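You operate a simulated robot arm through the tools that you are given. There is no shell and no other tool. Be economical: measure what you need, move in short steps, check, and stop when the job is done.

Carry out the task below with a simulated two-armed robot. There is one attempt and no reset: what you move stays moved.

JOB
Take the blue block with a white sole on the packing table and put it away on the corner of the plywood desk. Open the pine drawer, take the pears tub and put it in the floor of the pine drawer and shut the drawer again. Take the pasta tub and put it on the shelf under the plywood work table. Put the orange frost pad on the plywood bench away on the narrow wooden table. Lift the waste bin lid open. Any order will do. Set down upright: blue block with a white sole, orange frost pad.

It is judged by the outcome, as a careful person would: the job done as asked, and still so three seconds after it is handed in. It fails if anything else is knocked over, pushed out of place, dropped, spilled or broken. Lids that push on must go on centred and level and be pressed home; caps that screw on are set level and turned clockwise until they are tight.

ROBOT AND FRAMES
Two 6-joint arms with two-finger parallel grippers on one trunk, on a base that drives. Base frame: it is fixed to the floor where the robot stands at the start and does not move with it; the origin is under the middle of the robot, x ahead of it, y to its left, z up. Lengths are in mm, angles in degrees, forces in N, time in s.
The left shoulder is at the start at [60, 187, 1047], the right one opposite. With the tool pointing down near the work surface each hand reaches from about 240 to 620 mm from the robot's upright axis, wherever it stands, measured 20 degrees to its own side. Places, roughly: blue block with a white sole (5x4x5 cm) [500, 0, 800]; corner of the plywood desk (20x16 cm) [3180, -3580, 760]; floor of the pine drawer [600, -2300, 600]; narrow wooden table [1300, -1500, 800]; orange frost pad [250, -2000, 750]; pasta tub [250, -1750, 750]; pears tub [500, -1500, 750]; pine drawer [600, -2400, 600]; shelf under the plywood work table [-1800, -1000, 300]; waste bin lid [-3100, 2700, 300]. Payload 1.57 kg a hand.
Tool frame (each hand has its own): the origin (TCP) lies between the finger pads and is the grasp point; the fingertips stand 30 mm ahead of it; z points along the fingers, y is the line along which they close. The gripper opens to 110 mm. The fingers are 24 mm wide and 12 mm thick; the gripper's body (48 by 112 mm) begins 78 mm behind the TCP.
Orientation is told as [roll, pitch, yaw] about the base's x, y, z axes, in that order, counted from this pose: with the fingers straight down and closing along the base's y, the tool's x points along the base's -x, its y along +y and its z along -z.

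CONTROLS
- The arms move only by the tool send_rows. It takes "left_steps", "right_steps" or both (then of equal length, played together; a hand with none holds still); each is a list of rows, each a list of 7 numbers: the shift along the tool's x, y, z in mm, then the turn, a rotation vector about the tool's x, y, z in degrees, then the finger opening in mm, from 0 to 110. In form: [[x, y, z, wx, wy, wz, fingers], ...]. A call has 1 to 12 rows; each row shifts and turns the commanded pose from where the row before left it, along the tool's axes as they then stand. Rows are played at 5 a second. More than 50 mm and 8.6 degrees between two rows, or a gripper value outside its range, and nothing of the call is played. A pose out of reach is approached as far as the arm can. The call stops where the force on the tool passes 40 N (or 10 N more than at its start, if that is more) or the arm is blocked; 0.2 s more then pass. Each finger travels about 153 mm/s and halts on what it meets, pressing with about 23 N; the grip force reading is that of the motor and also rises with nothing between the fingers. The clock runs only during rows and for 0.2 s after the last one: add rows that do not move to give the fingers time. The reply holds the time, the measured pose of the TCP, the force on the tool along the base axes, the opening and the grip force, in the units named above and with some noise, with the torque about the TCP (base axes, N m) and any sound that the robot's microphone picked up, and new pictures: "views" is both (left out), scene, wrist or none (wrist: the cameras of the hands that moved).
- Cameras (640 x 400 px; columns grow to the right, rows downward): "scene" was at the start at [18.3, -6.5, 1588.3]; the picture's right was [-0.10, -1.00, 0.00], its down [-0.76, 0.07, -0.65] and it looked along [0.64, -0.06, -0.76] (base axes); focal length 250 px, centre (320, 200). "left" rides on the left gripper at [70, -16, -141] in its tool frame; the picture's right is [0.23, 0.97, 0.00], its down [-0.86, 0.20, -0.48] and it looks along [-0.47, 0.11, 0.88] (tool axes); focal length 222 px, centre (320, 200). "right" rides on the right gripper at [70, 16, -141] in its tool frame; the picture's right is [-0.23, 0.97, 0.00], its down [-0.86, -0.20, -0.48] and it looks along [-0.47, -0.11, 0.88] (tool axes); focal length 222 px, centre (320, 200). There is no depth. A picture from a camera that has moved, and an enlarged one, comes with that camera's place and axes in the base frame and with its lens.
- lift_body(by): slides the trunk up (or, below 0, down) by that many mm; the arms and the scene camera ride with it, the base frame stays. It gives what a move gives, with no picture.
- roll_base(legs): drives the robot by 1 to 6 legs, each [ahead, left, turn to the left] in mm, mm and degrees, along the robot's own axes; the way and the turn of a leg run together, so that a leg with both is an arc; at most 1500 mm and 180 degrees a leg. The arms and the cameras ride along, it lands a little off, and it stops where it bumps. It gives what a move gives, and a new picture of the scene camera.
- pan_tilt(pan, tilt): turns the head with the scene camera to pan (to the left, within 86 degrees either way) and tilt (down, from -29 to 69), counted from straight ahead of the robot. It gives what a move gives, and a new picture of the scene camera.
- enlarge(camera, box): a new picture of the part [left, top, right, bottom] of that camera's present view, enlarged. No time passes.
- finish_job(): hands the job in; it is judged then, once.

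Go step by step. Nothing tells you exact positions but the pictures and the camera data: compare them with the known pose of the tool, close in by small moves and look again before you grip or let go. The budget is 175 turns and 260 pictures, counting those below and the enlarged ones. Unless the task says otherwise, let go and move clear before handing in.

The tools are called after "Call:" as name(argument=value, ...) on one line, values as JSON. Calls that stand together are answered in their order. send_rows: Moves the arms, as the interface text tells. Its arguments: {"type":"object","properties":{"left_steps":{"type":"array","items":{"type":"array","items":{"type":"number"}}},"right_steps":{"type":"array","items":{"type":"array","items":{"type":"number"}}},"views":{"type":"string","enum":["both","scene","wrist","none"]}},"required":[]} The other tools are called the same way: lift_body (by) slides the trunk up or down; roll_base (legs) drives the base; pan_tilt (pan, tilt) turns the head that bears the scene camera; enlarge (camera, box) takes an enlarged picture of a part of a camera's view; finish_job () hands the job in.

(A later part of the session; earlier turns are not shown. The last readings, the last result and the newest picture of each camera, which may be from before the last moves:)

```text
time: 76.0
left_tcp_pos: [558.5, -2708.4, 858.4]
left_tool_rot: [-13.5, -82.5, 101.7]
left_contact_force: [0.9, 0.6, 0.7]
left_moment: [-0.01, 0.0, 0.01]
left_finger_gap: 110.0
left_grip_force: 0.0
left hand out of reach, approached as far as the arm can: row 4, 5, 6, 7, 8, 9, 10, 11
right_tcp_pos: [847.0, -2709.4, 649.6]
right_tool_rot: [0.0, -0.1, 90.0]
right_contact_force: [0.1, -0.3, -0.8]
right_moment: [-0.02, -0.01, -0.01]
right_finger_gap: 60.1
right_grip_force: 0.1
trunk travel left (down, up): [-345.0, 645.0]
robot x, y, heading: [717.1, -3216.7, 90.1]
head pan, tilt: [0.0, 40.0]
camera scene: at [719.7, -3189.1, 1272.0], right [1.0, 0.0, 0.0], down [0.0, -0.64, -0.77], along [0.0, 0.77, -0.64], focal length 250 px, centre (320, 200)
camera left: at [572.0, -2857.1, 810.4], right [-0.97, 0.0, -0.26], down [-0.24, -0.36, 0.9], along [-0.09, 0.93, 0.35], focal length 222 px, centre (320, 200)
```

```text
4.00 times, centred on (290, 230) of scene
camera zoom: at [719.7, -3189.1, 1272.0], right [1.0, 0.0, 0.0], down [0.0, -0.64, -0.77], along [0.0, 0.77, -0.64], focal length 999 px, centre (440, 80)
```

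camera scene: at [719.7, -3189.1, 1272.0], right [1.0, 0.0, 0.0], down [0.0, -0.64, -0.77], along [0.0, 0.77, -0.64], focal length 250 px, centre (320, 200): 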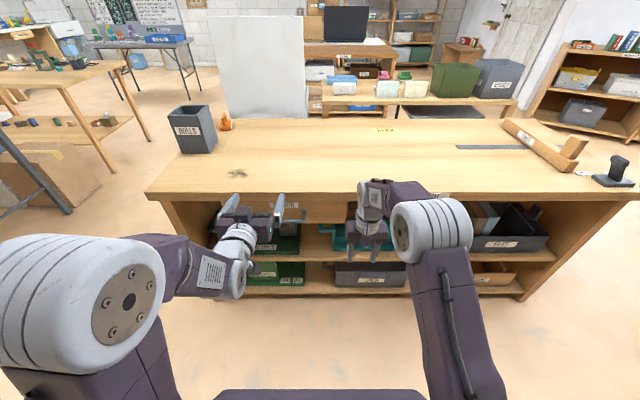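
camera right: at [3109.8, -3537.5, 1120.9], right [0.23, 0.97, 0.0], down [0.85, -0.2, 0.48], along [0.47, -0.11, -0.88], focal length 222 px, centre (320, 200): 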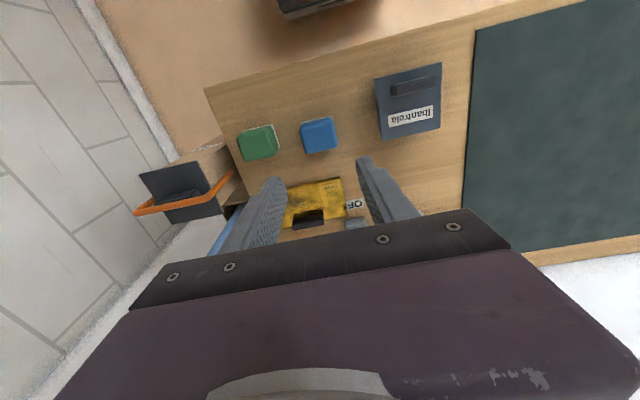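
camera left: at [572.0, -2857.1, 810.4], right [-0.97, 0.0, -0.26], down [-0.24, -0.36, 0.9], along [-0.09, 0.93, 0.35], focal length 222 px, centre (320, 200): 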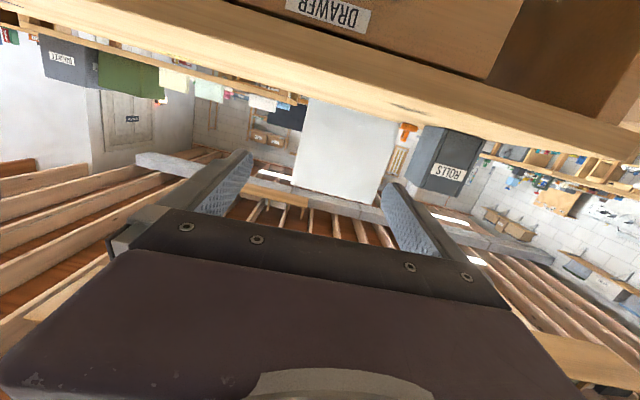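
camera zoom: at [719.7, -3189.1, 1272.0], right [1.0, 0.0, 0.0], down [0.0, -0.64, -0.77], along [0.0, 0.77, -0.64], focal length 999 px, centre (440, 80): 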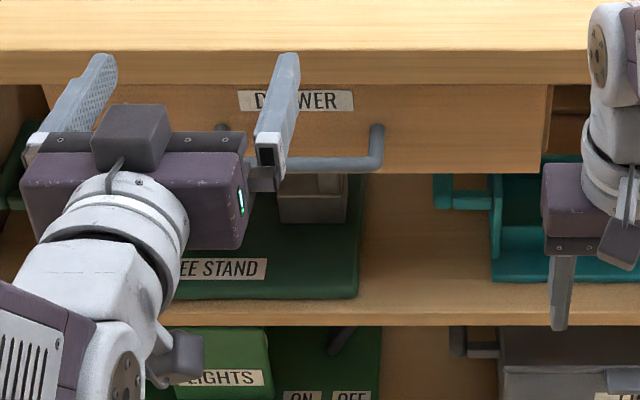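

Bench front is y≈-2530, top z≈755; handle bar ≈[600, -2572, 666]. I push the left hand forward so that it can take the horizontal pose.

Call:
send_rows(left_steps=[[0, 0, 40, 0, 0, 0, 110], [0, 0, 40, 0, 0, 0, 110], [0, 0, 20, 0, 0, 0, 110], [0, 0, 0, 0, 0, 0, 110]], views="none")

```text
time: 77.0
left_tcp_pos: [560.4, -2610.4, 848.5]
left_tool_rot: [-15.5, -83.3, 103.5]
left_contact_force: [-0.3, 0.8, 0.1]
left_moment: [0.0, -0.04, 0.0]
left_finger_gap: 110.0
left_grip_force: 0.0
right_tcp_pos: [847.0, -2710.7, 649.7]
right_tool_rot: [-0.1, -0.1, 90.1]
right_contact_force: [0.5, -0.1, -0.5]
right_moment: [-0.05, -0.03, -0.01]
right_finger_gap: 59.9
right_grip_force: 0.0
trunk travel left (down, up): [-345.0, 645.0]
robot x, y, heading: [718.5, -3215.1, 89.7]
head pan, tilt: [0.0, 40.0]
```

The pose is nearly horizontal now. I back off a bit, level it and roll the gripper a quarter turn so that it closes vertically.

Call:
send_rows(left_steps=[[0, 0, -30, 0, 0, 8.2, 110], [0, 0, -30, 0, 0, 8.2, 110], [0, 0, 0, 0, 0, 8.2, 110], [0, 0, 0, 0, 0, 8.2, 110], [0, 0, 0, 0, 0, 8.2, 110], [0, 0, 0, 0, 0, 8.2, 110], [0, 0, 0, 0, 0, 8.2, 110], [0, 0, 0, 0, 0, 8.2, 110], [0, 0, 0, 0, 0, 8.2, 110], [0, 0, 0, 0, 0, 8.2, 110], [0, 0, 0, 0, 0, 8, 110], [0, 0, 0, 0, 0, 0, 110]], views="both")

```text
time: 79.7
left_tcp_pos: [560.0, -2669.1, 855.5]
left_tool_rot: [83.5, -1.7, -1.8]
left_contact_force: [0.3, -0.3, -0.1]
left_moment: [-0.01, 0.0, 0.0]
left_finger_gap: 109.8
left_grip_force: 0.1
right_tcp_pos: [847.3, -2710.0, 648.3]
right_tool_rot: [0.1, -0.1, 90.0]
right_contact_force: [0.0, 0.2, -0.1]
right_moment: [0.02, -0.01, -0.01]
right_finger_gap: 60.1
right_grip_force: 0.1
trunk travel left (down, up): [-345.0, 645.0]
robot x, y, heading: [716.5, -3216.5, 90.3]
head pan, tilt: [0.0, 40.0]
camera scene: at [719.7, -3189.6, 1272.0], right [1.0, 0.0, 0.0], down [0.0, -0.64, -0.77], along [0.0, 0.77, -0.64], focal length 250 px, centre (320, 200)
camera left: at [485.7, -2808.4, 854.5], right [-0.25, 0.12, 0.96], down [0.83, -0.48, 0.28], along [0.49, 0.87, 0.02], focal length 222 px, centre (320, 200)
```

scene: 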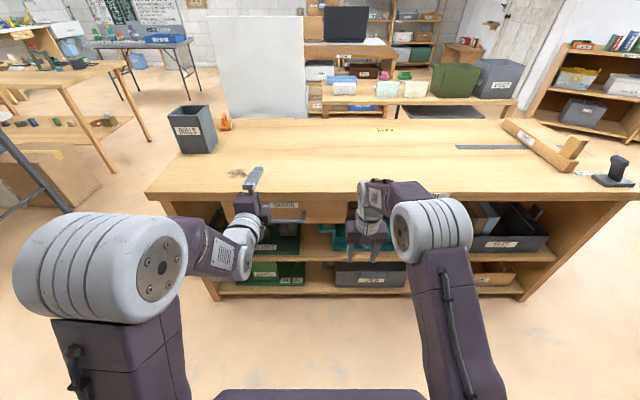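
left: 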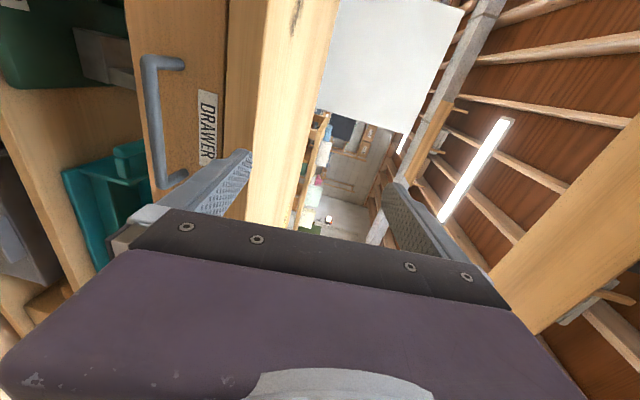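

The gripper now closes vertically. I lower the trunk so it comes level with the handle, and level the tool.

Call:
lift_body(by=-185)

Call:
send_rows(left_steps=[[-35, 0, 0, -6.5, 0, 0, 110], [0, 0, 0, 0, 0, 0, 110]], views="both")

```text
time: 81.7
left_tcp_pos: [559.0, -2668.4, 670.2]
left_tool_rot: [83.5, -1.8, -1.7]
left_contact_force: [-0.5, -1.0, 0.7]
left_moment: [0.01, 0.01, 0.01]
left_finger_gap: 109.9
left_grip_force: 0.1
right_tcp_pos: [846.3, -2710.7, 462.8]
right_tool_rot: [-0.1, 0.0, 90.0]
right_contact_force: [-0.4, 0.1, 0.3]
right_moment: [0.01, -0.01, -0.01]
right_finger_gap: 59.9
right_grip_force: 0.1
trunk travel left (down, up): [-160.0, 830.0]
robot x, y, heading: [720.1, -3213.6, 90.1]
head pan, tilt: [0.0, 40.0]
```

```text
time: 82.3
left_tcp_pos: [594.9, -2655.4, 710.9]
left_tool_rot: [89.0, -1.8, -1.8]
left_contact_force: [-0.1, 0.0, 0.0]
left_moment: [-0.03, -0.04, 0.0]
left_finger_gap: 110.1
left_grip_force: 0.1
left hand out of reach, approached as far as the arm can: row 1
right_tcp_pos: [847.7, -2710.6, 464.3]
right_tool_rot: [0.0, -0.1, 90.1]
right_contact_force: [-0.6, 0.1, 0.4]
right_moment: [-0.03, 0.03, -0.03]
right_finger_gap: 59.9
right_grip_force: 0.0
trunk travel left (down, up): [-160.0, 830.0]
robot x, y, heading: [715.0, -3217.9, 89.9]
head pan, tilt: [0.0, 40.0]
camera scene: at [719.9, -3189.7, 1087.0], right [1.0, 0.0, 0.0], down [0.0, -0.64, -0.77], along [0.0, 0.77, -0.64], focal length 250 px, centre (320, 200)
camera left: at [519.6, -2794.6, 697.4], right [-0.26, 0.02, 0.97], down [0.83, -0.5, 0.23], along [0.49, 0.86, 0.11], focal length 222 px, centre (320, 200)
```

scene: 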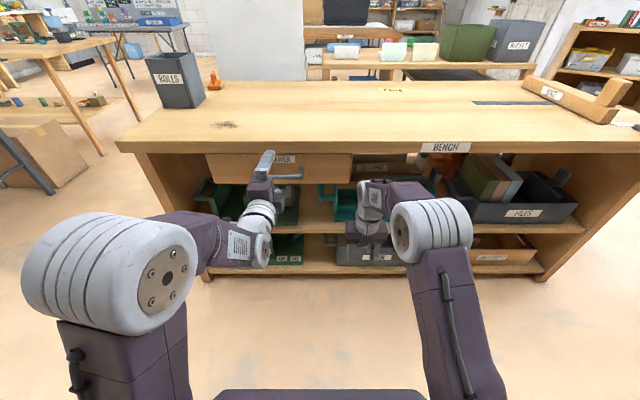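
left: 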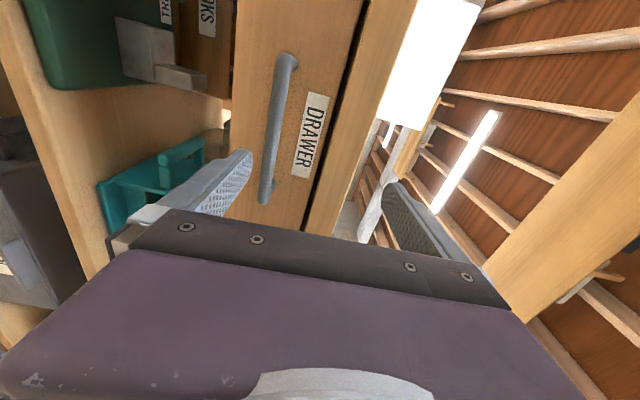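

The bar lies around z≈664. I move the hand down and forward around it.

Call:
send_rows(left_steps=[[0, -23, 20, 0, 0, 0, 110], [0, -23, 20, 0, 0, 0, 110], [0, 0, 0, 0, 0, 0, 110]], views="both")

```text
time: 83.1
left_tcp_pos: [595.6, -2600.8, 694.2]
left_tool_rot: [89.7, -1.8, -1.8]
left_contact_force: [0.0, -0.3, -0.9]
left_moment: [0.01, 0.01, 0.03]
left_finger_gap: 110.2
left_grip_force: 0.1
left hand out of reach, approached as far as the arm can: row 1, 2
right_tcp_pos: [847.5, -2710.7, 463.6]
right_tool_rot: [0.1, -0.1, 89.9]
right_contact_force: [0.1, 0.1, -1.1]
right_moment: [0.01, 0.03, 0.0]
right_finger_gap: 60.0
right_grip_force: 0.1
trunk travel left (down, up): [-160.0, 830.0]
robot x, y, heading: [717.8, -3215.1, 90.0]
head pan, tilt: [0.0, 40.0]
camera scene: at [719.7, -3189.5, 1087.0], right [1.0, 0.0, 0.0], down [0.0, -0.64, -0.77], along [0.0, 0.77, -0.64], focal length 250 px, centre (320, 200)
camera left: at [521.7, -2740.5, 676.7], right [-0.26, 0.01, 0.97], down [0.83, -0.5, 0.23], along [0.49, 0.86, 0.12], focal length 222 px, centre (320, 200)
```

scene: 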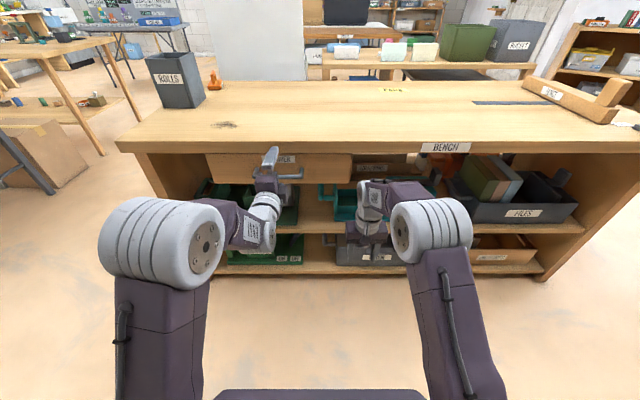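
left: 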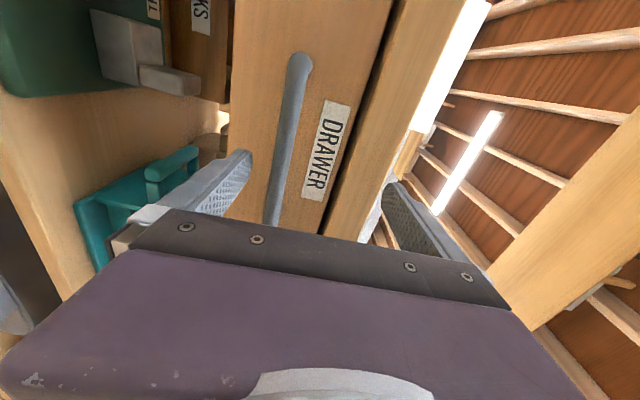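

The bar is already between the fingers but low. I lower the trunk 30 mm to centre it, then advance.

Call:
lift_body(by=-30)

Call:
send_rows(left_steps=[[0, 0, 12, 0, 0, 0, 110], [0, 0, 12, 0, 0, 0, 110], [0, 0, 0, 0, 0, 0, 110]], views="both")

```text
time: 83.8
left_tcp_pos: [595.1, -2602.1, 663.9]
left_tool_rot: [89.8, -1.7, -1.8]
left_contact_force: [-0.1, 0.0, -0.5]
left_moment: [-0.03, 0.0, -0.03]
left_finger_gap: 110.1
left_grip_force: 0.1
right_tcp_pos: [848.3, -2710.7, 432.9]
right_tool_rot: [0.0, -0.1, 90.1]
right_contact_force: [0.1, -0.3, 0.5]
right_moment: [-0.02, -0.01, -0.04]
right_finger_gap: 59.9
right_grip_force: 0.0
trunk travel left (down, up): [-130.0, 860.0]
robot x, y, heading: [716.5, -3215.6, 90.1]
head pan, tilt: [0.0, 40.0]
```

```text
time: 84.6
left_tcp_pos: [595.9, -2577.0, 664.4]
left_tool_rot: [89.6, -1.8, -1.7]
left_contact_force: [-0.5, -0.6, 0.4]
left_moment: [0.03, 0.01, 0.01]
left_finger_gap: 110.0
left_grip_force: 0.1
right_tcp_pos: [847.4, -2710.5, 433.4]
right_tool_rot: [0.0, -0.1, 90.0]
right_contact_force: [-0.1, 0.5, 0.5]
right_moment: [0.02, 0.0, -0.02]
right_finger_gap: 60.1
right_grip_force: 0.1
trunk travel left (down, up): [-130.0, 860.0]
robot x, y, heading: [720.5, -3216.0, 90.1]
head pan, tilt: [0.0, 40.0]
camera scene: at [719.7, -3189.6, 1057.0], right [1.0, 0.0, 0.0], down [0.0, -0.64, -0.77], along [0.0, 0.77, -0.64], focal length 250 px, centre (320, 200)
camera left: at [522.6, -2716.6, 647.1], right [-0.26, 0.01, 0.97], down [0.83, -0.5, 0.23], along [0.49, 0.86, 0.12], focal length 222 px, centre (320, 200)
```

scene: 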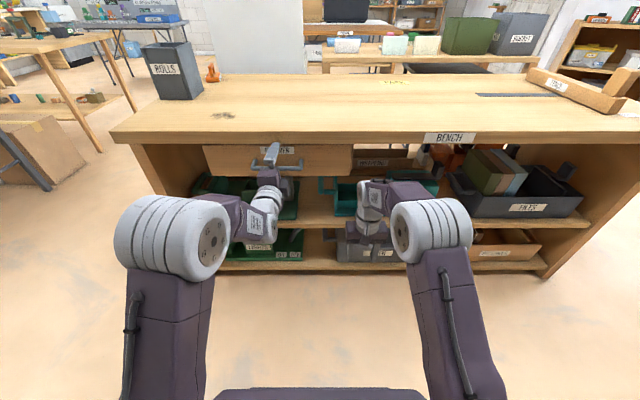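
left: 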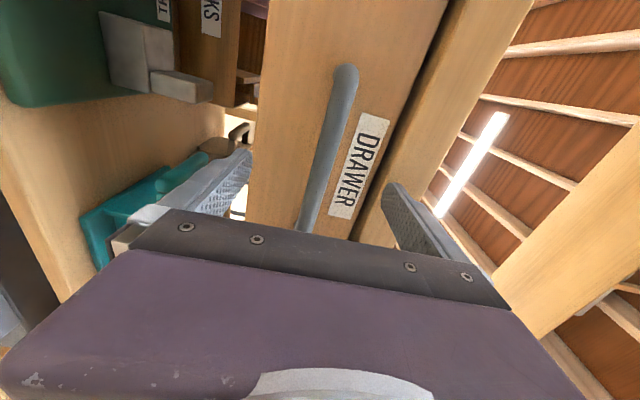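

The bar runs between the fingers. I close on it.

Call:
send_rows(left_steps=[[0, 0, 0, 0, 0, 0, 60], [0, 0, 0, 0, 0, 0, 20], [0, 0, 0, 0, 0, 0, 0], [0, 0, 0, 0, 0, 0, 0]], views="wrist")

```text
time: 85.6
left_tcp_pos: [596.0, -2577.8, 660.0]
left_tool_rot: [89.3, -1.7, -1.8]
left_contact_force: [0.9, -10.0, -17.9]
left_moment: [-0.08, 0.77, -0.01]
left_finger_gap: 14.4
left_grip_force: 30.7
right_tcp_pos: [846.5, -2710.1, 432.8]
right_tool_rot: [0.0, 0.1, 90.1]
right_contact_force: [0.5, 1.3, -0.8]
right_moment: [-0.02, -0.03, 0.03]
right_finger_gap: 60.0
right_grip_force: 0.1
trunk travel left (down, up): [-130.0, 860.0]
robot x, y, heading: [717.1, -3217.1, 89.9]
head pan, tilt: [0.0, 40.0]
camera left: at [522.6, -2716.6, 644.7], right [-0.26, 0.02, 0.97], down [0.83, -0.5, 0.23], along [0.49, 0.86, 0.11], focal length 222 px, centre (320, 200)
```

left: 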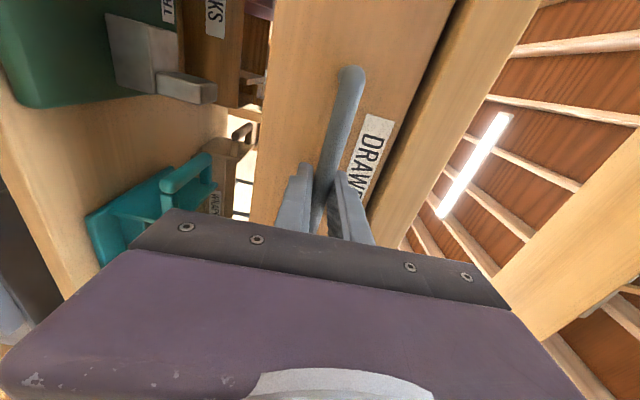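

The bar is gripped (14 mm). I pull by rolling straight back.

Call:
roll_base(legs=[[-250, 0, 0]])

```text
time: 87.5
left_tcp_pos: [596.1, -2824.3, 660.2]
left_tool_rot: [89.3, -1.8, -1.9]
left_contact_force: [1.1, -0.3, -23.4]
left_moment: [-0.06, 0.75, 0.02]
left_finger_gap: 14.2
left_grip_force: 30.2
right_tcp_pos: [845.4, -2958.5, 432.4]
right_tool_rot: [-0.1, 0.1, 89.9]
right_contact_force: [0.7, -0.5, -0.2]
right_moment: [0.02, 0.01, 0.01]
right_finger_gap: 59.8
right_grip_force: 0.1
trunk travel left (down, up): [-130.0, 860.0]
robot x, y, heading: [716.4, -3461.9, 90.4]
head pan, tilt: [0.0, 40.0]
camera scene: at [719.3, -3434.8, 1056.9], right [1.0, 0.0, 0.0], down [0.0, -0.65, -0.76], along [0.0, 0.76, -0.65], focal length 250 px, centre (320, 200)
```

scene: 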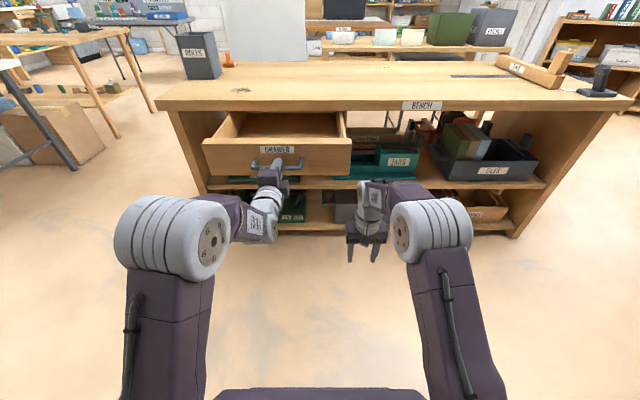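

The drawer is open by about 246 mm and empty. I release the bar and roll back clear.

Call:
send_rows(left_steps=[[0, 0, 0, 0, 0, 0, 40], [0, 0, 0, 0, 0, 0, 90], [0, 0, 0, 0, 0, 0, 90]], views="none")

Call:
roll_base(legs=[[-120, 0, 0]])

Call:
pan_tilt(pan=80, tilt=25)

```text
time: 88.2
left_tcp_pos: [597.6, -2826.3, 663.2]
left_tool_rot: [89.4, -1.7, -1.9]
left_contact_force: [0.5, 0.4, 0.1]
left_moment: [-0.01, 0.01, 0.0]
left_finger_gap: 90.1
left_grip_force: 0.0
right_tcp_pos: [847.8, -2959.6, 433.7]
right_tool_rot: [0.0, -0.1, 90.0]
right_contact_force: [0.1, -0.8, 0.1]
right_moment: [0.0, 0.03, 0.0]
right_finger_gap: 60.1
right_grip_force: 0.0
trunk travel left (down, up): [-130.0, 860.0]
robot x, y, heading: [715.3, -3465.5, 90.1]
head pan, tilt: [0.0, 40.0]
```

```text
time: 89.5
left_tcp_pos: [598.4, -2946.3, 662.9]
left_tool_rot: [89.5, -1.8, -1.9]
left_contact_force: [-0.2, -0.3, 0.0]
left_moment: [0.02, -0.01, -0.01]
left_finger_gap: 90.1
left_grip_force: 0.0
right_tcp_pos: [849.0, -3077.9, 434.3]
right_tool_rot: [0.0, 0.0, 89.9]
right_contact_force: [-0.8, 0.1, 0.6]
right_moment: [0.01, 0.0, 0.03]
right_finger_gap: 59.9
right_grip_force: 0.1
trunk travel left (down, up): [-130.0, 860.0]
robot x, y, heading: [717.7, -3586.2, 89.9]
head pan, tilt: [0.0, 40.0]
camera scene: at [719.5, -3558.1, 1057.1], right [1.0, 0.0, 0.0], down [0.0, -0.64, -0.77], along [0.0, 0.77, -0.64], focal length 250 px, centre (320, 200)
```

scene: 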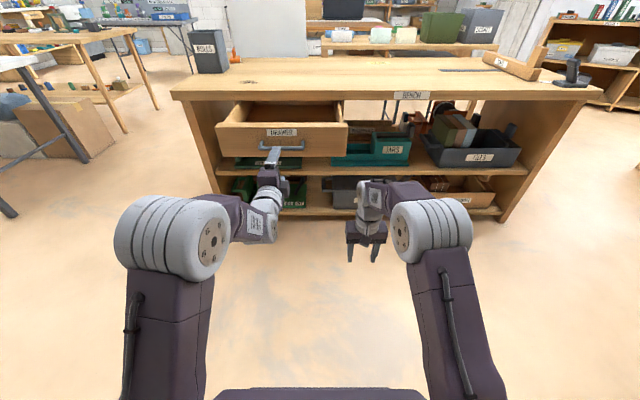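

```text
time: 91.0
left_tcp_pos: [596.6, -2945.9, 662.5]
left_tool_rot: [89.4, -1.7, -1.9]
left_contact_force: [0.4, 0.0, -0.7]
left_moment: [0.0, -0.01, 0.0]
left_finger_gap: 90.1
left_grip_force: 0.1
right_tcp_pos: [848.0, -3078.5, 432.8]
right_tool_rot: [0.0, -0.2, 89.9]
right_contact_force: [0.4, -0.6, 0.3]
right_moment: [0.01, 0.0, 0.02]
right_finger_gap: 59.8
right_grip_force: 0.0
trunk travel left (down, up): [-130.0, 860.0]
robot x, y, heading: [722.4, -3584.2, 89.6]
head pan, tilt: [80.0, 25.0]
camera scene: at [628.7, -3626.7, 1080.4], right [0.18, 0.98, 0.0], down [0.42, -0.07, -0.91], along [-0.89, 0.16, -0.42], focal length 250 px, centre (320, 200)
```

scene: 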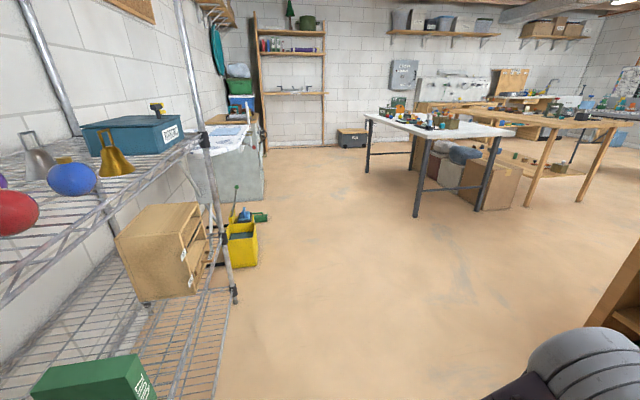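

Drawer is open and clear. I raise the trunk, point the left hand down again and then drive round the bench's -x end.

Call:
lift_body(by=545)

Call:
send_rows(left_steps=[[0, 0, 0, 8.2, 0, 0, 90], [0, 0, 0, 8.2, 0, 0, 90], [0, 0, -10, 8.2, 0, 0, 90], [0, 0, -10, 8.2, 0, 0, 90], [0, 0, -10, 8.2, 0, 0, 90], [0, 0, -10, 8.2, 0, 0, 90], [0, 0, 0, 8.2, 0, 0, 90], [0, 0, 0, 8.2, 0, 0, 90], [0, 0, 0, 8.2, 0, 0, 90], [0, 0, 0, 8.2, 0, 0, 90], [0, 0, 0, 7.5, 0, 0, 90], [0, 0, 0, 0, 0, 0, 90]], views="none")

Call:
roll_base(legs=[[0, 1150, 0], [900, 0, 0]])

Call:
pan_tilt(pan=-40, tilt=35)

```text
refused: 545 is not a number from -400 to 400
```

```text
time: 93.6
left_tcp_pos: [625.0, -2966.0, 665.8]
left_tool_rot: [29.0, -5.3, -8.6]
left_contact_force: [-0.5, 0.7, -0.1]
left_moment: [0.02, 0.02, -0.01]
left_finger_gap: 89.8
left_grip_force: 0.0
left hand out of reach, approached as far as the arm can: row 4, 5, 6, 7
right_tcp_pos: [847.9, -3078.4, 432.6]
right_tool_rot: [0.0, -0.1, 89.8]
right_contact_force: [0.4, 0.0, -0.4]
right_moment: [0.03, -0.01, 0.01]
right_finger_gap: 60.0
right_grip_force: 0.0
trunk travel left (down, up): [-130.0, 860.0]
robot x, y, heading: [717.7, -3585.2, 89.8]
head pan, tilt: [80.0, 25.0]
```

```text
time: 103.8
left_tcp_pos: [-517.2, -2056.7, 668.2]
left_tool_rot: [29.1, -5.5, -8.7]
left_contact_force: [0.2, -0.1, -0.2]
left_moment: [-0.01, 0.0, -0.02]
left_finger_gap: 90.1
left_grip_force: 0.0
right_tcp_pos: [-294.4, -2169.7, 433.4]
right_tool_rot: [0.0, -0.1, 89.9]
right_contact_force: [0.3, 0.4, 0.4]
right_moment: [0.0, -0.02, -0.02]
right_finger_gap: 60.0
right_grip_force: 0.0
trunk travel left (down, up): [-130.0, 860.0]
robot x, y, heading: [-426.5, -2674.9, 89.7]
head pan, tilt: [80.0, 25.0]
camera scene: at [-516.4, -2716.9, 1080.4], right [0.18, 0.98, 0.0], down [0.42, -0.08, -0.91], along [-0.89, 0.16, -0.42], focal length 250 px, centre (320, 200)
```

scene: 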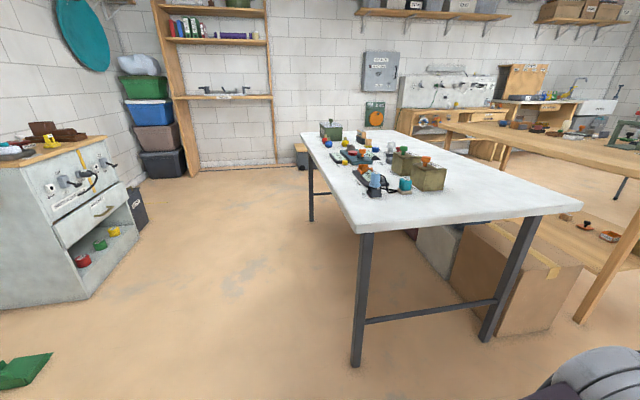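

```text
time: 105.8
left_tcp_pos: [-517.4, -2056.6, 666.8]
left_tool_rot: [29.1, -5.3, -8.6]
left_contact_force: [0.9, -0.6, 0.1]
left_moment: [-0.01, 0.05, 0.02]
left_finger_gap: 89.8
left_grip_force: 0.0
right_tcp_pos: [-295.4, -2169.7, 434.2]
right_tool_rot: [0.0, -0.1, 89.8]
right_contact_force: [-0.2, -0.2, -0.3]
right_moment: [-0.04, 0.03, 0.0]
right_finger_gap: 60.1
right_grip_force: 0.1
trunk travel left (down, up): [-130.0, 860.0]
robot x, y, heading: [-424.2, -2672.3, 89.9]
head pan, tilt: [-40.0, 35.0]
camera scene: at [-368.9, -2666.1, 1064.6], right [0.76, -0.65, 0.0], down [-0.37, -0.44, -0.82], along [0.53, 0.63, -0.57], focal length 250 px, centre (320, 200)
```

scene: 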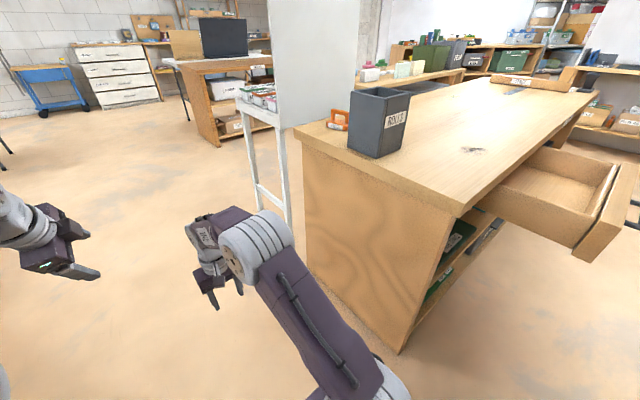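

I raise the trunk to full working height, then move up level with the pad and turn to face the bench end.

Call:
lift_body(by=400)

Call:
lift_body(by=145)

Call:
roll_base(legs=[[700, 0, 0], [0, 0, -90]])

Call:
pan_tilt(pan=0, tilt=45)

```text
time: 109.7
left_tcp_pos: [-516.9, -2056.2, 1067.8]
left_tool_rot: [29.2, -5.4, -8.7]
left_contact_force: [-0.2, -0.4, -0.1]
left_moment: [-0.02, -0.01, 0.01]
left_finger_gap: 89.8
left_grip_force: 0.1
right_tcp_pos: [-295.5, -2170.3, 832.0]
right_tool_rot: [0.0, -0.2, 89.7]
right_contact_force: [0.4, -0.5, -0.2]
right_moment: [0.02, -0.01, 0.01]
right_finger_gap: 60.2
right_grip_force: 0.0
trunk travel left (down, up): [-530.0, 460.0]
robot x, y, heading: [-426.7, -2672.5, 89.6]
head pan, tilt: [-40.0, 35.0]
```

```text
time: 111.4
left_tcp_pos: [-517.6, -2056.0, 1212.1]
left_tool_rot: [29.1, -5.5, -8.6]
left_contact_force: [-0.7, 1.2, -0.4]
left_moment: [-0.02, -0.02, 0.02]
left_finger_gap: 89.9
left_grip_force: 0.0
right_tcp_pos: [-295.3, -2169.4, 979.7]
right_tool_rot: [0.0, -0.1, 89.8]
right_contact_force: [0.2, -0.6, -0.5]
right_moment: [0.02, 0.01, -0.04]
right_finger_gap: 59.9
right_grip_force: 0.1
trunk travel left (down, up): [-675.0, 315.0]
robot x, y, heading: [-424.9, -2674.2, 89.7]
head pan, tilt: [-40.0, 35.0]
```

```text
time: 119.0
left_tcp_pos: [198.1, -1887.1, 1212.3]
left_tool_rot: [29.2, -5.4, -99.0]
left_contact_force: [-0.4, 0.0, -0.1]
left_moment: [0.01, -0.03, 0.02]
left_finger_gap: 89.9
left_grip_force: 0.0
right_tcp_pos: [83.2, -2109.5, 978.2]
right_tool_rot: [-0.1, -0.1, -0.3]
right_contact_force: [0.1, 0.1, 0.1]
right_moment: [-0.02, -0.02, 0.01]
right_finger_gap: 60.1
right_grip_force: 0.2
trunk travel left (down, up): [-675.0, 315.0]
robot x, y, heading: [-418.0, -1980.9, -0.6]
head pan, tilt: [-40.0, 35.0]
camera scene: at [-412.4, -2031.8, 1609.6], right [-0.65, -0.76, 0.0], down [-0.44, 0.37, -0.82], along [0.62, -0.53, -0.57], focal length 250 px, centre (320, 200)
```

scene: 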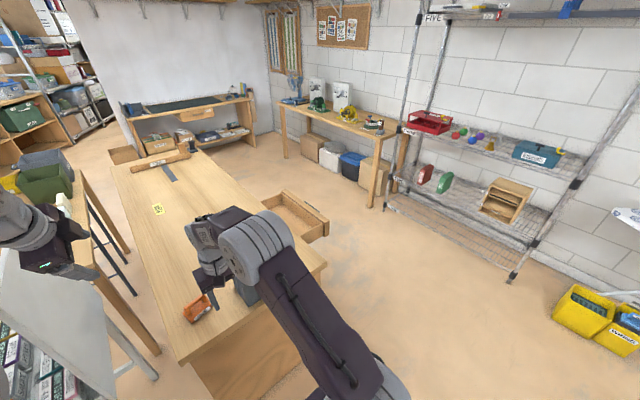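

```text
time: 120.1
left_tcp_pos: [197.4, -1887.7, 1212.7]
left_tool_rot: [29.1, -5.5, -98.9]
left_contact_force: [-0.2, 0.6, 1.0]
left_moment: [0.01, -0.02, 0.02]
left_finger_gap: 90.2
left_grip_force: 0.0
right_tcp_pos: [84.4, -2109.6, 978.8]
right_tool_rot: [0.0, -0.2, -0.3]
right_contact_force: [-1.1, -0.1, 0.6]
right_moment: [-0.03, -0.01, 0.01]
right_finger_gap: 59.9
right_grip_force: 0.1
trunk travel left (down, up): [-675.0, 315.0]
robot x, y, heading: [-421.8, -1976.2, -0.4]
head pan, tilt: [0.0, 45.0]
camera scene: at [-398.1, -1975.5, 1594.8], right [-0.01, -1.0, 0.0], down [-0.71, 0.01, -0.71], along [0.71, -0.01, -0.71], focal length 250 px, centre (320, 200)
```

scene: 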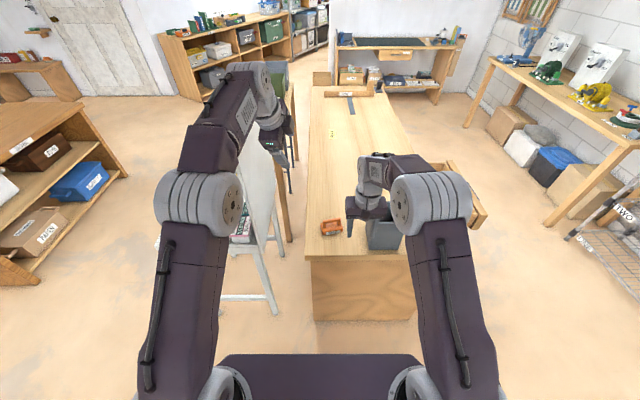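

I see the pad next to the ROLLS bucket. I zoom in on it.

Call:
enlarge(camera="scene", box=[296, 205, 376, 255])

Call:
enlarge(camera="right", box=[0, 0, 640, 400])

```text
8.00 times, centred on (336, 230) of scene
camera zoom: at [-398.1, -1975.5, 1594.8], right [-0.01, -1.0, 0.0], down [-0.71, 0.01, -0.71], along [0.71, -0.01, -0.71], focal length 1997 px, centre (192, -40)
```

zoom: 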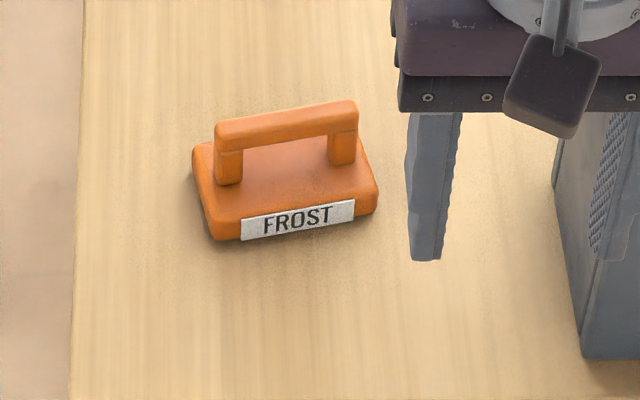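

```text
1.00 times, centred on (320, 200) of right (not enlarged: the box is as wide or as high as the picture)
camera zoom: at [12.9, -2092.2, 1120.7], right [0.23, 0.97, 0.0], down [0.85, -0.21, 0.48], along [0.47, -0.11, -0.88], focal length 222 px, centre (320, 200)
```

zoom: 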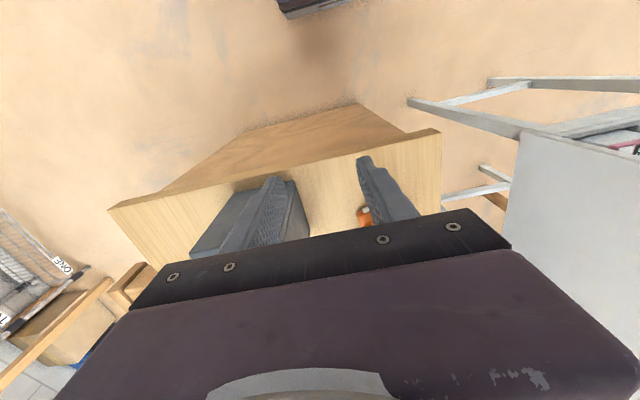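

The pad stands upright, with an arch handle; bar ≈[259, -2033, 812], turned ~12°. I level the left hand with its fingers across the bar, and pull the right hand back clear of the ROLLS bucket.

Call:
send_rows(left_steps=[[0, 0, 0, 7.3, 0, 0, 90], [0, 0, 0, 7.3, 0, 0, 90], [0, 0, 0, 7.3, 0, 0, 90], [0, 0, 0, 7.2, 0, 0, 90], [0, 0, 0, 0, 5.5, 0, 90], [0, 0, 20, 0, 0, -7, 70], [0, 0, 40, 0, 0, -7, 70], [0, 0, 40, 0, 0, -7, 70], [0, 0, 40, 0, 0, 0, 70], [0, 0, 40, 0, 0, 0, 70], [0, 0, 0, 0, 0, 0, 70]], right_steps=[[30, 0, -30, 0, 0, 0, 60], [30, 0, -30, 0, 0, 0, 60], [30, 0, -30, 0, 0, 0, 60], [30, 0, -30, 0, 0, 0, 60], [0, 0, 0, 0, 0, 0, 60], [0, 0, 0, 0, 0, 0, 60], [0, 0, 0, 0, 0, 0, 60], [0, 0, 0, 0, 0, 0, 60], [0, 0, 0, 0, 0, 0, 60], [0, 0, 0, 0, 0, 0, 60], [0, 0, 0, 0, 0, 0, 60]], views="scene")

```text
time: 122.5
left_tcp_pos: [107.3, -1869.5, 983.7]
left_tool_rot: [0.1, 0.2, -77.9]
left_contact_force: [0.7, 0.5, -0.2]
left_moment: [0.02, 0.01, 0.0]
left_finger_gap: 69.9
left_grip_force: 0.0
left hand out of reach, approached as far as the arm can: row 1, 2, 3, 4
right_tcp_pos: [-36.6, -2109.4, 1099.1]
right_tool_rot: [0.1, -0.1, -0.4]
right_contact_force: [0.3, 0.9, 1.0]
right_moment: [0.0, 0.01, 0.0]
right_finger_gap: 60.0
right_grip_force: 0.0
trunk travel left (down, up): [-675.0, 315.0]
robot x, y, heading: [-421.6, -1978.4, -0.4]
head pan, tilt: [0.0, 45.0]
camera scene: at [-398.5, -1975.5, 1594.8], right [-0.01, -1.0, 0.0], down [-0.71, 0.01, -0.71], along [0.71, -0.01, -0.71], focal length 250 px, centre (320, 200)
```

scene: 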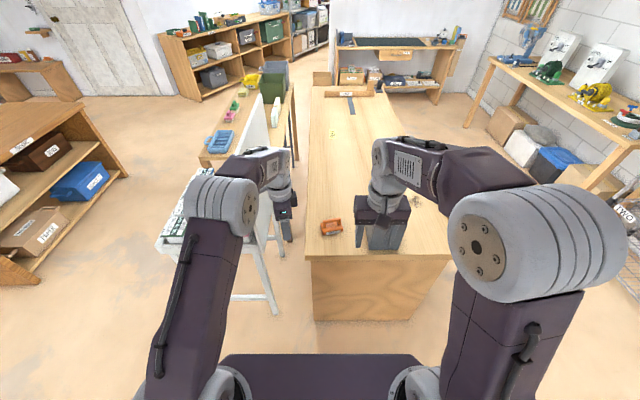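

Now I roll ahead 120 mm and bring the left hand over the pad handle.

Call:
roll_base(legs=[[120, 0, 0.4]])

Call:
enlarge(camera="left", box=[0, 0, 640, 400])

```text
time: 123.7
left_tcp_pos: [227.1, -1865.1, 985.7]
left_tool_rot: [0.1, 0.0, -77.4]
left_contact_force: [-0.3, -0.5, 0.1]
left_moment: [0.01, 0.0, 0.01]
left_finger_gap: 70.4
left_grip_force: 0.1
right_tcp_pos: [83.6, -2107.6, 1099.0]
right_tool_rot: [0.0, -0.2, 0.0]
right_contact_force: [0.2, 0.4, 0.0]
right_moment: [0.01, 0.02, 0.0]
right_finger_gap: 60.0
right_grip_force: 0.0
trunk travel left (down, up): [-675.0, 315.0]
robot x, y, heading: [-300.6, -1973.7, -0.2]
head pan, tilt: [0.0, 45.0]
camera scene: at [-279.3, -1975.7, 1594.8], right [0.0, -1.0, 0.0], down [-0.71, 0.0, -0.71], along [0.71, 0.0, -0.71], focal length 250 px, centre (320, 200)
```

scene: 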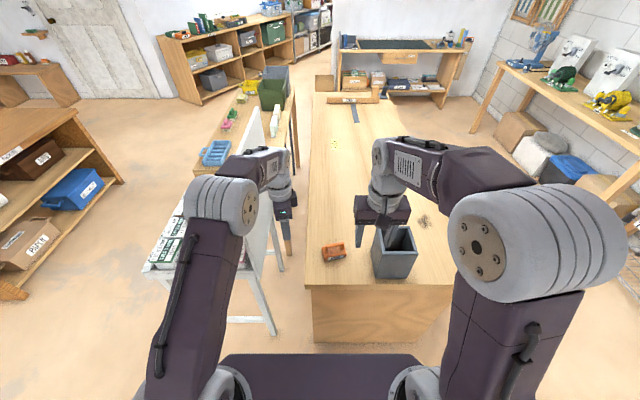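

```text
1.00 times, centred on (320, 200) of left (not enlarged: the box is as wide or as high as the picture)
camera zoom: at [195.1, -1800.7, 1127.5], right [0.9, 0.43, 0.0], down [0.38, -0.79, 0.48], along [0.21, -0.43, -0.88], focal length 222 px, centre (320, 200)
```

zoom: 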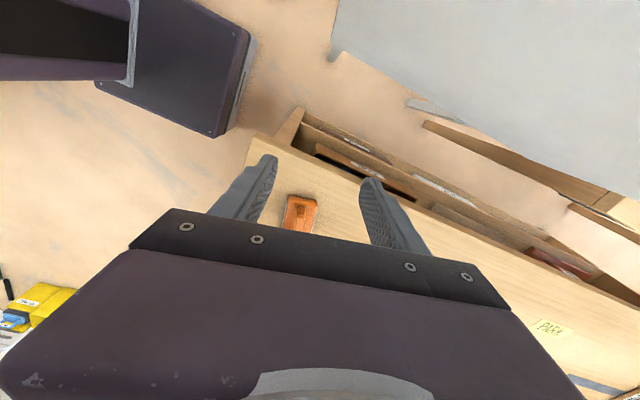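

The visible end agrees with the pad's centre near [257, -2031]. I move over it and descend to z≈880.

Call:
send_rows(left_steps=[[-42, -2, 0, 0, 0, 0, 70], [-42, -2, 0, 0, 0, 0, 70], [-42, -2, 0, 0, 0, 0, 70], [-42, -1, 0, 0, 0, 0, 70], [0, 0, 50, 0, 0, 0, 70], [0, 0, 50, 0, 0, 0, 70], [0, 0, 0, 0, 0, 0, 70]], views="both")

```text
time: 125.3
left_tcp_pos: [238.9, -2022.5, 884.1]
left_tool_rot: [0.1, 0.1, -77.3]
left_contact_force: [-0.5, 0.7, 0.5]
left_moment: [0.01, 0.01, -0.01]
left_finger_gap: 69.9
left_grip_force: 0.1
left hand out of reach, approached as far as the arm can: row 4
right_tcp_pos: [83.3, -2107.1, 1098.9]
right_tool_rot: [0.0, -0.3, 0.1]
right_contact_force: [-0.6, 0.6, -0.3]
right_moment: [0.01, 0.0, 0.01]
right_finger_gap: 59.9
right_grip_force: 0.1
trunk travel left (down, up): [-675.0, 315.0]
robot x, y, heading: [-299.2, -1981.1, -0.1]
head pan, tilt: [0.0, 45.0]
camera scene: at [-279.4, -1975.9, 1594.8], right [0.0, -1.0, 0.0], down [-0.71, 0.0, -0.71], along [0.71, 0.0, -0.71], focal length 250 px, centre (320, 200)
camera left: at [208.0, -1957.6, 1027.2], right [0.9, 0.43, 0.0], down [0.38, -0.79, 0.48], along [0.21, -0.43, -0.88], focal length 222 px, centre (320, 200)
```

scene: 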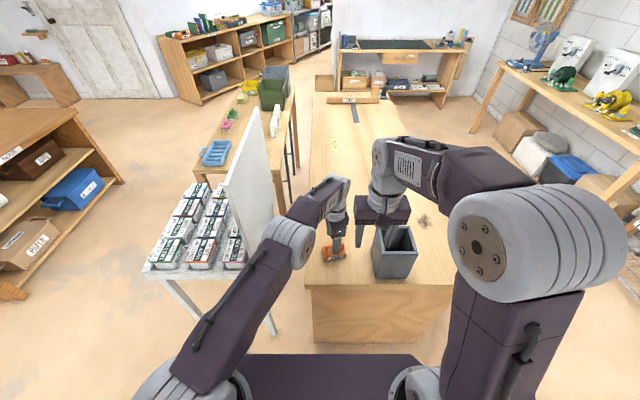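
left: 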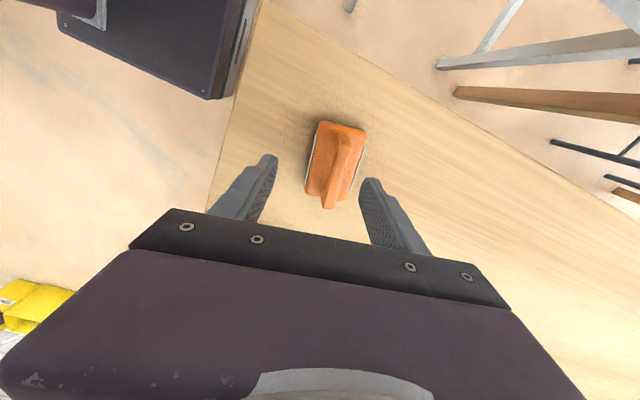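

The bar is at [259, -2024] and aligned with the fingers. I shift the base right a little for a comfortable reach, then correct the hand.

Call:
roll_base(legs=[[20, -90, 0]])

Call:
send_rows(left_steps=[[44, 10, 0, 0, 0, 0, 70], [44, 10, 0, 0, 0, 0, 70], [0, 0, 0, 0, 0, 0, 70]], views="wrist")

```text
time: 126.4
left_tcp_pos: [260.1, -2113.8, 884.9]
left_tool_rot: [0.1, 0.1, -77.6]
left_contact_force: [-0.9, 0.4, 1.1]
left_moment: [0.02, -0.01, 0.04]
left_finger_gap: 70.0
left_grip_force: 0.1
right_tcp_pos: [103.8, -2198.0, 1099.6]
right_tool_rot: [0.0, 0.0, 0.0]
right_contact_force: [0.8, -0.6, 0.1]
right_moment: [0.03, 0.0, 0.04]
right_finger_gap: 59.9
right_grip_force: 0.0
trunk travel left (down, up): [-675.0, 315.0]
robot x, y, heading: [-286.8, -2070.6, 0.0]
head pan, tilt: [0.0, 45.0]
camera scene: at [-258.4, -2066.6, 1594.8], right [0.0, -1.0, 0.0], down [-0.71, 0.0, -0.71], along [0.71, 0.0, -0.71], focal length 250 px, centre (320, 200)
```

scene: 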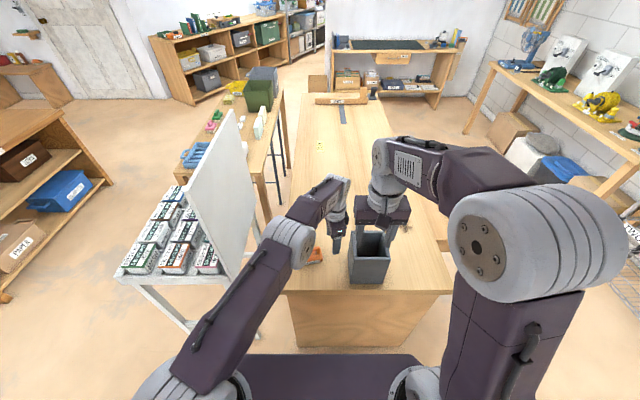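

```text
time: 127.2
left_tcp_pos: [260.8, -2023.5, 885.5]
left_tool_rot: [0.0, 0.1, -77.4]
left_contact_force: [-0.5, 0.0, -0.1]
left_moment: [-0.05, 0.0, 0.02]
left_finger_gap: 70.2
left_grip_force: 0.0
right_tcp_pos: [104.7, -2199.2, 1097.0]
right_tool_rot: [0.0, -0.1, 0.0]
right_contact_force: [-0.3, 0.1, -0.1]
right_moment: [0.02, -0.03, 0.03]
right_finger_gap: 59.9
right_grip_force: 0.1
trunk travel left (down, up): [-675.0, 315.0]
robot x, y, heading: [-281.1, -2067.7, 0.0]
head pan, tilt: [0.0, 45.0]
camera left: at [230.2, -1958.7, 1027.5], right [0.9, 0.43, 0.0], down [0.38, -0.79, 0.48], along [0.21, -0.43, -0.88], focal length 222 px, centre (320, 200)
```

left: 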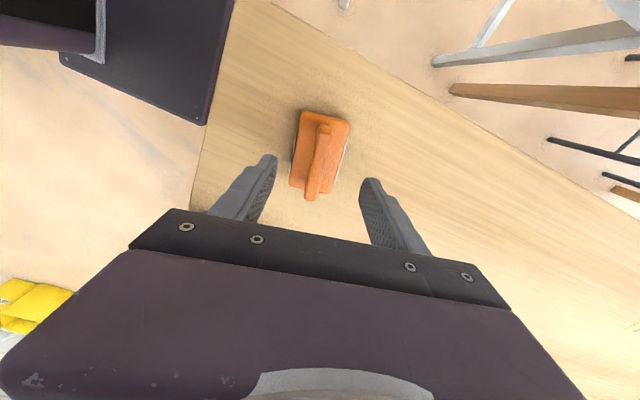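

Aligned. I descend to the handle.

Call:
send_rows(left_steps=[[0, 0, 35, 0, 0, 0, 70], [0, 0, 25, 0, 0, 0, 70], [0, 0, 5, 0, 0, 0, 70], [0, 0, 0, 0, 0, 0, 70]], views="wrist")

```text
time: 128.2
left_tcp_pos: [260.6, -2023.0, 819.5]
left_tool_rot: [0.0, 0.1, -77.4]
left_contact_force: [0.4, 0.4, -0.4]
left_moment: [0.02, -0.05, -0.01]
left_finger_gap: 70.0
left_grip_force: 0.1
right_tcp_pos: [103.8, -2199.4, 1098.4]
right_tool_rot: [0.0, -0.2, 0.1]
right_contact_force: [0.3, -0.2, 0.2]
right_moment: [0.0, 0.04, 0.01]
right_finger_gap: 60.0
right_grip_force: 0.1
trunk travel left (down, up): [-675.0, 315.0]
robot x, y, heading: [-282.2, -2067.6, 0.1]
head pan, tilt: [0.0, 45.0]
camera left: at [229.4, -1958.8, 961.9], right [0.9, 0.43, 0.0], down [0.38, -0.79, 0.48], along [0.21, -0.43, -0.88], focal length 222 px, centre (320, 200)
```

left: 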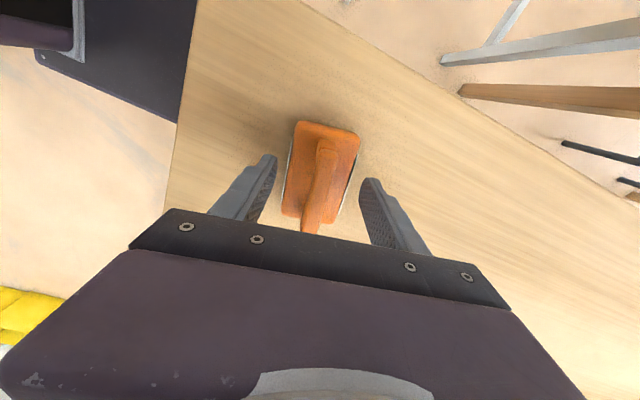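

The bar is between the pads. I close and lift.

Call:
send_rows(left_steps=[[0, 0, 3, 0, 0, 0, 50], [0, 0, 0, 0, 0, 0, 25], [0, 0, 0, 0, 0, 0, 5], [0, 0, 0, 0, 0, 0, 5]], views="wrist")

```text
time: 129.2
left_tcp_pos: [260.9, -2023.1, 816.9]
left_tool_rot: [0.1, 0.1, -77.5]
left_contact_force: [0.0, 0.2, 0.2]
left_moment: [-0.02, -0.05, -0.03]
left_finger_gap: 13.5
left_grip_force: 23.3
right_tcp_pos: [103.9, -2198.0, 1098.6]
right_tool_rot: [-0.1, -0.1, 0.0]
right_contact_force: [0.3, -1.4, 0.7]
right_moment: [0.0, -0.03, 0.01]
right_finger_gap: 60.2
right_grip_force: 0.0
trunk travel left (down, up): [-675.0, 315.0]
robot x, y, heading: [-280.3, -2065.1, -0.2]
head pan, tilt: [0.0, 45.0]
camera left: at [229.1, -1958.6, 959.3], right [0.9, 0.43, 0.0], down [0.38, -0.79, 0.48], along [0.21, -0.43, -0.88], focal length 222 px, centre (320, 200)
```

left: 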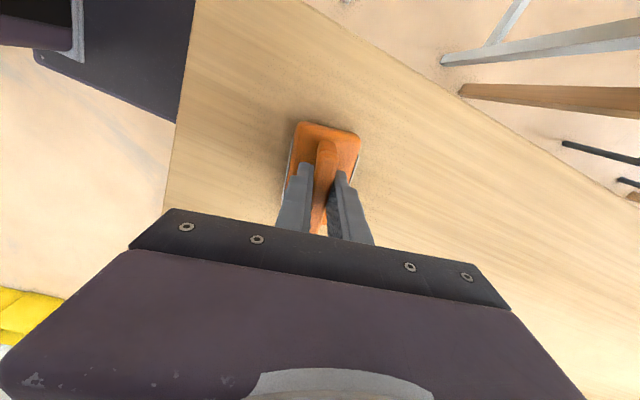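

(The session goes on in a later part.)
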